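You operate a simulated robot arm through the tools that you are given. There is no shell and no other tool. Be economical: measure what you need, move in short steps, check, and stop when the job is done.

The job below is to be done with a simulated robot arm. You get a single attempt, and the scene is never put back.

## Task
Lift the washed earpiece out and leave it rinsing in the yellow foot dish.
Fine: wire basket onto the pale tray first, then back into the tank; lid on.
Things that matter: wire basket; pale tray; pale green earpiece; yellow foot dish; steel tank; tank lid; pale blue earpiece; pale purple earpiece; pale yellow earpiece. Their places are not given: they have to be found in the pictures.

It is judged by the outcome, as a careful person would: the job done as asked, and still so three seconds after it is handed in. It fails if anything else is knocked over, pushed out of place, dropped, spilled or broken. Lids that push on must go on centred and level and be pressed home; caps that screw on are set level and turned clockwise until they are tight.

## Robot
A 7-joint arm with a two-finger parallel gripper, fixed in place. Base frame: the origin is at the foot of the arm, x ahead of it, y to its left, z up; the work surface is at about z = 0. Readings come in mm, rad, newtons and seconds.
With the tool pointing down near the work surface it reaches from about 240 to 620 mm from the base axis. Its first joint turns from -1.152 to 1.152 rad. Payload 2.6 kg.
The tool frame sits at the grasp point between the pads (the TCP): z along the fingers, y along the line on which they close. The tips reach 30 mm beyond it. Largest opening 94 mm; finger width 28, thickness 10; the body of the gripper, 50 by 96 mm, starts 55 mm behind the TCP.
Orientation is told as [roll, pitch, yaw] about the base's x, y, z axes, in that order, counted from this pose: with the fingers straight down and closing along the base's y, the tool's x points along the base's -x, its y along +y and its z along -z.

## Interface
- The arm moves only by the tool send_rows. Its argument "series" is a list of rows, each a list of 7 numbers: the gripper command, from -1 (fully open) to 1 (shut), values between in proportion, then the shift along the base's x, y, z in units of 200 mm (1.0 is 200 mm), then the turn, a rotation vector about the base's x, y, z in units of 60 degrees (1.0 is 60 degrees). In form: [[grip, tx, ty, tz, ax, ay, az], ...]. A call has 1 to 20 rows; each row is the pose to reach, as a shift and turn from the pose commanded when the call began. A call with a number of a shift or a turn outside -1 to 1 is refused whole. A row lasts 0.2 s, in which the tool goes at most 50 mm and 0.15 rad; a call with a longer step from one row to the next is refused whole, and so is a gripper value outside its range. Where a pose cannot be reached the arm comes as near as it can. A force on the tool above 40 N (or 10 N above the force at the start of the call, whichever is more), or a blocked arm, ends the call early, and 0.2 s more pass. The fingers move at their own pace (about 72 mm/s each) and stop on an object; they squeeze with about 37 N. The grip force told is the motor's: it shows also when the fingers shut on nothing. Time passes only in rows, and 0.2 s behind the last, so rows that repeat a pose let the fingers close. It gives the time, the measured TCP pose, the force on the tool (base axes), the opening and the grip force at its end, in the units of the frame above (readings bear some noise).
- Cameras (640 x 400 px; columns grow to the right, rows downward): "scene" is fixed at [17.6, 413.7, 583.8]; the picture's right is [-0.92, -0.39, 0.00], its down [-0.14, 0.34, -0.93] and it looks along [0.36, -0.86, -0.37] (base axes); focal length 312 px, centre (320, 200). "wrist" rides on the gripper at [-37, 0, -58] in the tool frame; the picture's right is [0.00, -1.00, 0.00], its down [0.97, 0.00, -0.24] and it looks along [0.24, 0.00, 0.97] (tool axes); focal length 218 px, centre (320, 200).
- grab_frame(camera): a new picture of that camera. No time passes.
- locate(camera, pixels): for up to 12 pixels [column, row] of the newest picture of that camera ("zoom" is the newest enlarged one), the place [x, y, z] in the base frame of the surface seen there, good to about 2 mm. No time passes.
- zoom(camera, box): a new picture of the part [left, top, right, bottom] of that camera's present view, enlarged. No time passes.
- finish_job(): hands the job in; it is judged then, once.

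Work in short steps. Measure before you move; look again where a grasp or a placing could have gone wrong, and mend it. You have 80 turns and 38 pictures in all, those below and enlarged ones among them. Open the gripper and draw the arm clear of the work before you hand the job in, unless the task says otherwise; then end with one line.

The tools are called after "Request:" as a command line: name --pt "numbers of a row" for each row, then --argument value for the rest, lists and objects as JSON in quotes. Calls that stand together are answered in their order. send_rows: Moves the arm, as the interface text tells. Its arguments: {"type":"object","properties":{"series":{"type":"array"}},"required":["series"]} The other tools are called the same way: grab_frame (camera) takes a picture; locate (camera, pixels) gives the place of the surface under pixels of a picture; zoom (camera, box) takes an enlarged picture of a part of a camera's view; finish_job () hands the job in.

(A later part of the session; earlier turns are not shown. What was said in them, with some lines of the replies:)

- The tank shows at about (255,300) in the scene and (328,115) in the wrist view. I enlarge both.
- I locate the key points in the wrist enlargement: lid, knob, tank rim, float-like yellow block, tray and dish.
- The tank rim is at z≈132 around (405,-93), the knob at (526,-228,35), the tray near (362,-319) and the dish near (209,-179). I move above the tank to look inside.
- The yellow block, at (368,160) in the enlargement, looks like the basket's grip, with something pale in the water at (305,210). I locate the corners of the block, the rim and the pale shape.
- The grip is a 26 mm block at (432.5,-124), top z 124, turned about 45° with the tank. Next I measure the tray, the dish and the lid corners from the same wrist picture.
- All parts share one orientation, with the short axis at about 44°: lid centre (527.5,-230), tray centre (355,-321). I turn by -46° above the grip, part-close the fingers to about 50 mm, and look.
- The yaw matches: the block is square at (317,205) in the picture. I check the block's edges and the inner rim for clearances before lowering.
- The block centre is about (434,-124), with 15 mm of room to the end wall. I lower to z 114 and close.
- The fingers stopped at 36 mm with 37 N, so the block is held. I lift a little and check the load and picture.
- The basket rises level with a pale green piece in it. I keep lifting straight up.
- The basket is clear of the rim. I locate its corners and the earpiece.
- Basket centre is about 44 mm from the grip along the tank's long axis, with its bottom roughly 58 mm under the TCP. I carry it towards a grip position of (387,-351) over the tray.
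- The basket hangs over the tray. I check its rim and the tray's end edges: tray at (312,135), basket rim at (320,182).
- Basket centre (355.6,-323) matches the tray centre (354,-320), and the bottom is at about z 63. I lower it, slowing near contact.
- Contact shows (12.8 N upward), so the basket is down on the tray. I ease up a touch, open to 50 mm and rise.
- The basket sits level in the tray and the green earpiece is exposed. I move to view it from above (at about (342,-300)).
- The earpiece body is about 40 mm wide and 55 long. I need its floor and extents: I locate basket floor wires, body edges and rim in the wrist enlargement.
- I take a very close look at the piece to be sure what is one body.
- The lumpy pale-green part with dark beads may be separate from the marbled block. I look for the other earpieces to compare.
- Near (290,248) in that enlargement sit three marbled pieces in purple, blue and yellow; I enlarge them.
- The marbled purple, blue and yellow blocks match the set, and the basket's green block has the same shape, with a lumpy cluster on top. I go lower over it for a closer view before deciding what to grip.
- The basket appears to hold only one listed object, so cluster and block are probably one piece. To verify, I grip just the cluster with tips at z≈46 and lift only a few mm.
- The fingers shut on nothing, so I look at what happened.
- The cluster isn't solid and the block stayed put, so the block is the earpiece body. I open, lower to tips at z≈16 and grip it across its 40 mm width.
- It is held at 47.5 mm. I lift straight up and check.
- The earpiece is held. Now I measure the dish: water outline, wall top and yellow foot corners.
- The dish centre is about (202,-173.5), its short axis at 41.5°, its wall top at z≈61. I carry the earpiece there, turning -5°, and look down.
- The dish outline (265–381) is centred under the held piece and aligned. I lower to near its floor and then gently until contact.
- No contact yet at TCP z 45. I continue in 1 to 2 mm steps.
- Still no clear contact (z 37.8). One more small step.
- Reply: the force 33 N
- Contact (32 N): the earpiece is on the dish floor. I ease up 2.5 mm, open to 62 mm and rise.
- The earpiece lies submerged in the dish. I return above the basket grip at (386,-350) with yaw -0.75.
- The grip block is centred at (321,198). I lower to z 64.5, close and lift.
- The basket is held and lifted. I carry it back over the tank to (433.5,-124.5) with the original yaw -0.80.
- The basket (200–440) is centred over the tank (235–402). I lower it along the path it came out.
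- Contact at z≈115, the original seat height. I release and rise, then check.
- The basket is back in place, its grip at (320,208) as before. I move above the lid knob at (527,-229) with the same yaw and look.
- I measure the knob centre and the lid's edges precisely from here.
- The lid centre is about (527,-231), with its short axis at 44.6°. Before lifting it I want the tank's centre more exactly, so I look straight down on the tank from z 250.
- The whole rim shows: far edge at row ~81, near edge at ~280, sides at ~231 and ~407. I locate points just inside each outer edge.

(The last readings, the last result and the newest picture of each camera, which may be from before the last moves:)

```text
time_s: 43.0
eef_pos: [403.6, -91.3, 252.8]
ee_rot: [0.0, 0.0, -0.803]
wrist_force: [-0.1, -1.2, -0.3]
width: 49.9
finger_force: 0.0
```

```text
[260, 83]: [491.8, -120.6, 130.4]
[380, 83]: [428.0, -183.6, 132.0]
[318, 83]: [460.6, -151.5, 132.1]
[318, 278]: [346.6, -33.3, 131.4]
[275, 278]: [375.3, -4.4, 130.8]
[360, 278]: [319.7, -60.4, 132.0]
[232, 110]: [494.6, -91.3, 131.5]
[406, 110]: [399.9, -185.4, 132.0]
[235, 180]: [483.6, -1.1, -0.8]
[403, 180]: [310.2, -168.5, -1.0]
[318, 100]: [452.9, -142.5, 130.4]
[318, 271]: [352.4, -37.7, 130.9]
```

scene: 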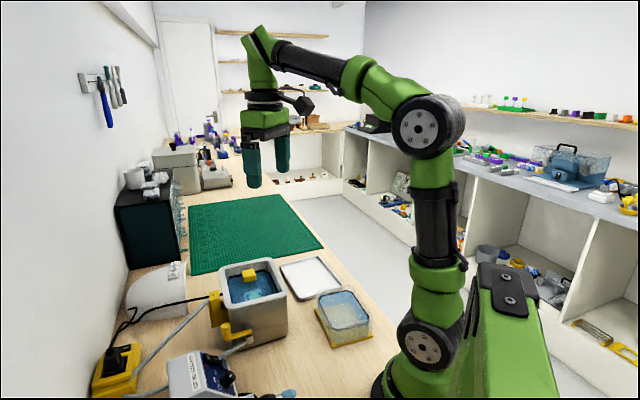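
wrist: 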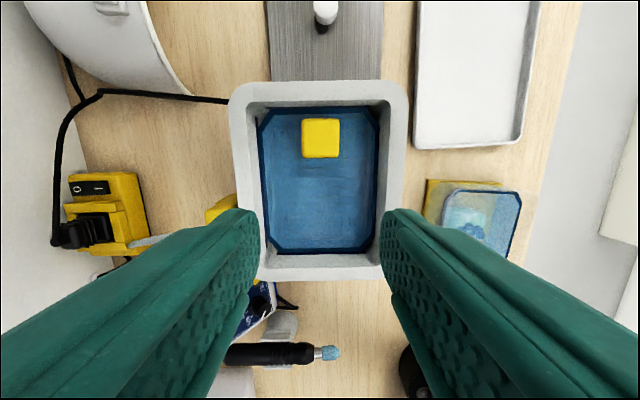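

The tank centre is (403.5,-92.5) and its axis is 44.7°, matching the lid's, so no turn is needed. I go back over the knob by a known shift (+123.6,-139.4 mm) and lower.

Request:
send_rows --pt "-0.06 0.1 -0.11 0 0 0 0" --pt "-0.06 0.22 -0.25 0 0 0 0" --pt "-0.06 0.35 -0.395 0 0 0 0" --pt "-0.06 0.48 -0.54 0 0 0 0" --pt "-0.06 0.58 -0.655 -0.1 0 0 0" --pt "-0.06 0.618 -0.697 -0.25 0 0 0" --pt "-0.06 0.618 -0.697 -0.45 0 0 0" --pt "-0.06 0.618 -0.697 -0.65 0 0 0" --pt "-0.06 0.618 -0.697 -0.8 0 0 0" --pt "-0.06 0.618 -0.697 -0.8 0 0 0"

Request:
send_rows --pt "-0.06 0 0 -0.12 0 0 0" --pt "-0.06 0 0 -0.2 0 0 0" --pt "-0.06 0 0 -0.255 0 0 0" --pt "-0.06 0 0 -0.255 0 0 0" --pt "0.4 0 0 -0.255 0 0 0" --pt "1 0 0 -0.255 0 0 0" --pt "1 0 0 -0.255 0 0 0" --pt "1 0 0 -0.255 0 0 0"

```text
time_s: 45.2
eef_pos: [528.4, -231.6, 92.7]
ee_rot: [0.0, 0.0, -0.803]
wrist_force: [0.0, -0.8, -0.3]
width: 49.7
finger_force: 0.0
```

```text
time_s: 47.0
eef_pos: [526.5, -230.9, 41.8]
ee_rot: [0.0, 0.001, -0.801]
wrist_force: [0.1, 0.3, 0.5]
width: 26.0
finger_force: 37.2
```

The knob is held at 26 mm. I lift straight up 180 mm and then shift back over the tank.

Request:
send_rows --pt "1 0 0 0.05 0 0 0" --pt "1 0 0 0.2 0 0 0" --pt "1 0 0 0.4 0 0 0" --pt "1 0 0 0.6 0 0 0" --pt "1 0 0 0.8 0 0 0" --pt "1 0 0 0.9 0 0 0" --pt "1 0 0 0.9 0 0 0"

Request:
send_rows --pt "1 -0.08 0.09 0 0 0 0" --pt "1 -0.2 0.225 0 0 0 0" --pt "1 -0.33 0.37 0 0 0 0" --pt "1 -0.45 0.51 0 0 0 0" --pt "1 -0.55 0.62 0 0 0 0" --pt "1 -0.618 0.697 0 0 0 0" --pt "1 -0.618 0.697 0 0 0 0" --pt "1 -0.618 0.697 0 0 0 0"

Request:
zoom --camera "scene" --box '[190, 210, 330, 340]'

```text
time_s: 48.6
eef_pos: [526.7, -232.1, 221.6]
ee_rot: [0.0, 0.0, -0.802]
wrist_force: [-0.2, 0.0, -1.3]
width: 26.0
finger_force: 36.7
```

```text
time_s: 50.4
eef_pos: [402.8, -91.5, 222.4]
ee_rot: [0.0, 0.002, -0.802]
wrist_force: [1.0, 0.2, -1.8]
width: 25.9
finger_force: 36.8
```

```text
3.08 times, centred on (260, 275) of scene
```

zoom: 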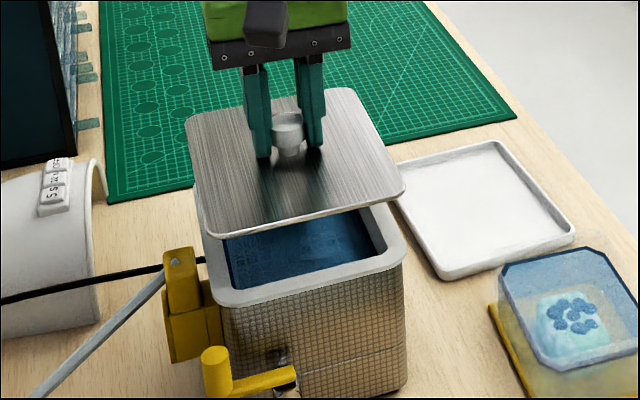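

The lid hangs level above the tank. I locate its edges and the rim's to check centring.

Request:
locate --camera "zoom" --pixels '[[215, 232], [402, 184], [188, 124], [352, 92], [310, 212], [270, 107], [198, 180], [380, 140], [212, 290], [402, 262], [300, 286], [250, 215]]'

```text
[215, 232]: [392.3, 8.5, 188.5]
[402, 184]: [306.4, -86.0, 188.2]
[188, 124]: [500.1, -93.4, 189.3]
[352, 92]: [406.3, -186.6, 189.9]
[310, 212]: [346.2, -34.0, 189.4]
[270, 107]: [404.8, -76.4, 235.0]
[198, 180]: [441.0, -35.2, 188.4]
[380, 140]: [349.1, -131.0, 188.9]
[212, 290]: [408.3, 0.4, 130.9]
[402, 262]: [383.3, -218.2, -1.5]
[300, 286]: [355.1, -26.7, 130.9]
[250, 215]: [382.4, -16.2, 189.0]
```

The centre by corners reads (401,-89), about 4 mm off along the long axis. I sample more points on both edges to be sure.

Request:
locate --camera "zoom" --pixels '[[250, 227], [350, 201], [225, 116], [340, 93], [205, 206], [192, 150], [395, 168], [370, 120], [250, 298], [350, 273], [283, 116], [300, 120]]'

```text
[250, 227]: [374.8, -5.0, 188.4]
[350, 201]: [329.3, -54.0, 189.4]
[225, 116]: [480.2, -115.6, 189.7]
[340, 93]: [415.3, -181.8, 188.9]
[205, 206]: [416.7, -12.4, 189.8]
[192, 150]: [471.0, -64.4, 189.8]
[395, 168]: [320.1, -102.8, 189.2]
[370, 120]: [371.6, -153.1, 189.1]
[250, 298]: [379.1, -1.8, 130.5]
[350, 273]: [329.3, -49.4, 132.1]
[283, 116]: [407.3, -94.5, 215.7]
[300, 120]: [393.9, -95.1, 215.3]
```

Combining the estimates, the lid is about 1 mm off along the long axis and turned about +1°. I correct both and lower towards the rim.

Request:
send_rows --pt "1 0.0035 -0.0035 -0.06 0 0 -0.018" --pt "1 0.0035 -0.0035 -0.13 0 0 -0.018" --pt "1 0.0035 -0.0035 -0.19 0 0 -0.018" --pt "1 0.0035 -0.0035 -0.21 0 0 -0.018" --pt "1 0.0035 -0.0035 -0.22 0 0 -0.018" --pt "1 0.0035 -0.0035 -0.23 0 0 -0.018"

```text
time_s: 51.8
eef_pos: [404.1, -93.5, 175.8]
ee_rot: [0.001, 0.0, -0.822]
wrist_force: [-1.2, 0.0, -1.7]
width: 25.8
finger_force: 36.8
```

No contact yet at z 175.8. I continue in 1 mm steps.

Request:
send_rows --pt "1 0 0 -0.005 0 0 0" --pt "1 0 0 -0.01 0 0 0" --pt "1 0 0 -0.015 0 0 0" --pt "1 0 0 -0.02 0 0 0" --pt "1 0 0 -0.025 0 0 0" --pt "1 0 0 -0.03 0 0 0"

```text
time_s: 53.2
eef_pos: [402.3, -93.4, 168.6]
ee_rot: [0.0, 0.0, -0.822]
wrist_force: [-0.7, -0.6, -0.9]
width: 26.0
finger_force: 37.2
```

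At z 168.6 there is still no contact: the lid's lip must be entering the opening. I keep going in small steps.

Request:
send_rows --pt "1 0 0 -0.004 0 0 0" --pt "1 0 0 -0.008 0 0 0" --pt "1 0 0 -0.012 0 0 0" --pt "1 0 0 -0.016 0 0 0"

```text
time_s: 54.2
eef_pos: [404.9, -93.3, 168.8]
ee_rot: [0.001, -0.003, -0.824]
wrist_force: [0.1, -0.7, 2.5]
width: 25.9
finger_force: 37.2
stopped in row 4: the force on the tool passed its limit (the readings are from after the stop); the commanded pose is now the measured one
```

A firm stop at z≈168.7 matches the lid lying on the rim. I press lightly once more, release, rise, and look.

Request:
send_rows --pt "1 0 0 -0.006 0 0 0" --pt "1 0 0 -0.01 0 0 0" --pt "1 0 0 -0.01 0 0 0" --pt "1 0 0 0.0 0 0 0"

Request:
send_rows --pt "-0.06 0 0 0 0 0 0" --pt "-0.06 0 0 0 0 0 0" --pt "-0.06 0 0 0.06 0 0 0" --pt "-0.06 0 0 0.2 0 0 0" --pt "-0.06 0 0 0.4 0 0 0" --pt "-0.06 0 0 0.5 0 0 0"

Request:
zoom --camera "scene" --box '[200, 235, 310, 330]'

```text
time_s: 55.2
eef_pos: [405.2, -92.9, 168.6]
ee_rot: [0.003, -0.004, -0.825]
wrist_force: [0.3, 1.4, 12.9]
width: 26.1
finger_force: 36.9
```

```text
time_s: 56.6
eef_pos: [404.9, -92.0, 269.2]
ee_rot: [0.003, -0.002, -0.825]
wrist_force: [-0.3, 0.8, 0.4]
width: 49.8
finger_force: 0.0
```

```text
4.21 times, centred on (255, 282) of scene
```

zoom: 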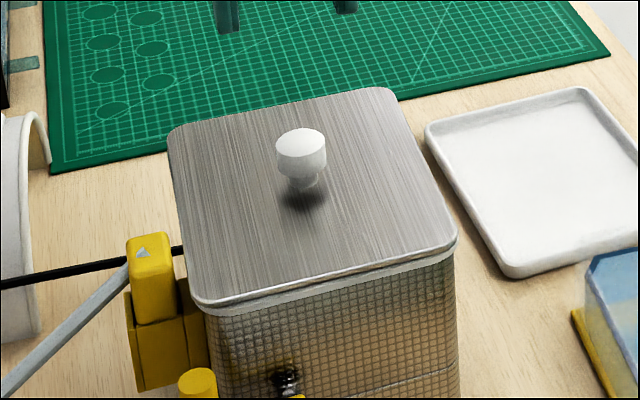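

The lid covers the rim evenly. I check that it is level.

Request:
locate --camera "zoom" --pixels '[[205, 295], [448, 240], [178, 135], [385, 95], [325, 265], [280, 112], [188, 215], [420, 165], [300, 138], [250, 200]]'

```text
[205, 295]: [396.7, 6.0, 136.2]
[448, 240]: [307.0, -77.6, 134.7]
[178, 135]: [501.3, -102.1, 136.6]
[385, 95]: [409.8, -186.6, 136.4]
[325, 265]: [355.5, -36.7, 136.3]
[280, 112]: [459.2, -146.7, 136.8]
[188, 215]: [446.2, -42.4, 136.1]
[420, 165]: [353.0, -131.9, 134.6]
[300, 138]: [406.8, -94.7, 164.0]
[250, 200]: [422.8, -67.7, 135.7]
```

Level within noise (≈136 all round). For certainty I close the fingers and press straight down on the knob's top (z 164) once, up to the force limit.

Request:
send_rows --pt "1 0 0 -0.1 0 0 0" --pt "1 0 0 -0.22 0 0 0" --pt "1 0 0 -0.32 0 0 0" --pt "1 0 0 -0.35 0 0 0" --pt "1 0 0 -0.36 0 0 0" --pt "1 0 0 -0.37 0 0 0" --pt "1 0 0 -0.38 0 0 0" --pt "1 0 0 -0.39 0 0 0" --pt "1 0 0 -0.4 0 0 0"

```text
time_s: 58.5
eef_pos: [404.7, -92.8, 194.2]
ee_rot: [0.01, -0.009, -0.827]
wrist_force: [-1.9, 0.8, 2.4]
width: 0.0
finger_force: 33.2
stopped in row 9: the force on the tool passed its limit (the readings are from after the stop); the commanded pose is now the measured one
```

Pressed to the limit at z 194, as expected for a seated lid. I rise clear, draw the arm away and take a last look.

Request:
send_rows --pt "1 0 0 0.1 0 0 0" --pt "0 0 0 0.3 0 0 0" --pt "-1 0 0 0.5 0 0 0" --pt "-1 -0.05 -0.1 0.7 0 0 0" --pt "-1 -0.1 -0.25 0.85 0 0 0" --pt "-1 -0.15 -0.4 0.95 0 0 0" --pt "-1 -0.15 -0.4 0.95 0 0 0"

Request:
zoom --camera "scene" --box '[190, 220, 390, 380]'

```text
time_s: 60.1
eef_pos: [374.3, -175.6, 384.1]
ee_rot: [0.008, -0.009, -0.825]
wrist_force: [0.6, -0.7, 0.3]
width: 94.1
finger_force: 0.1
```

```text
2.50 times, centred on (290, 300) of scene
```

zoom: 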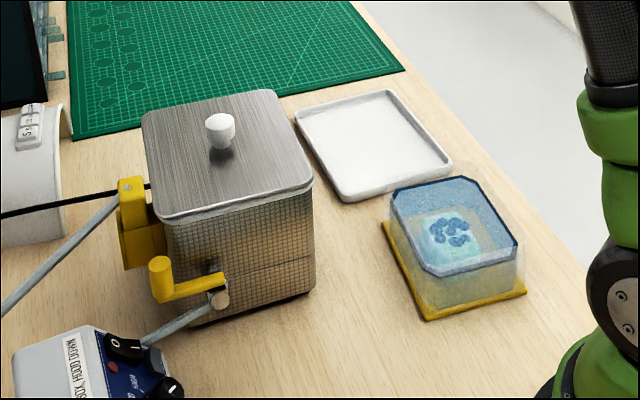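

The lid is on and level, the tray is empty, and the earpiece lies in the dish. The arm is clear, so I hand the job in.

Request:
finish_job

```text
The job is handed in.
```

The pale green earpiece is rinsing in the yellow foot dish, the wire basket went onto the pale tray and then back into the tank, and the lid is on level and pressed down.
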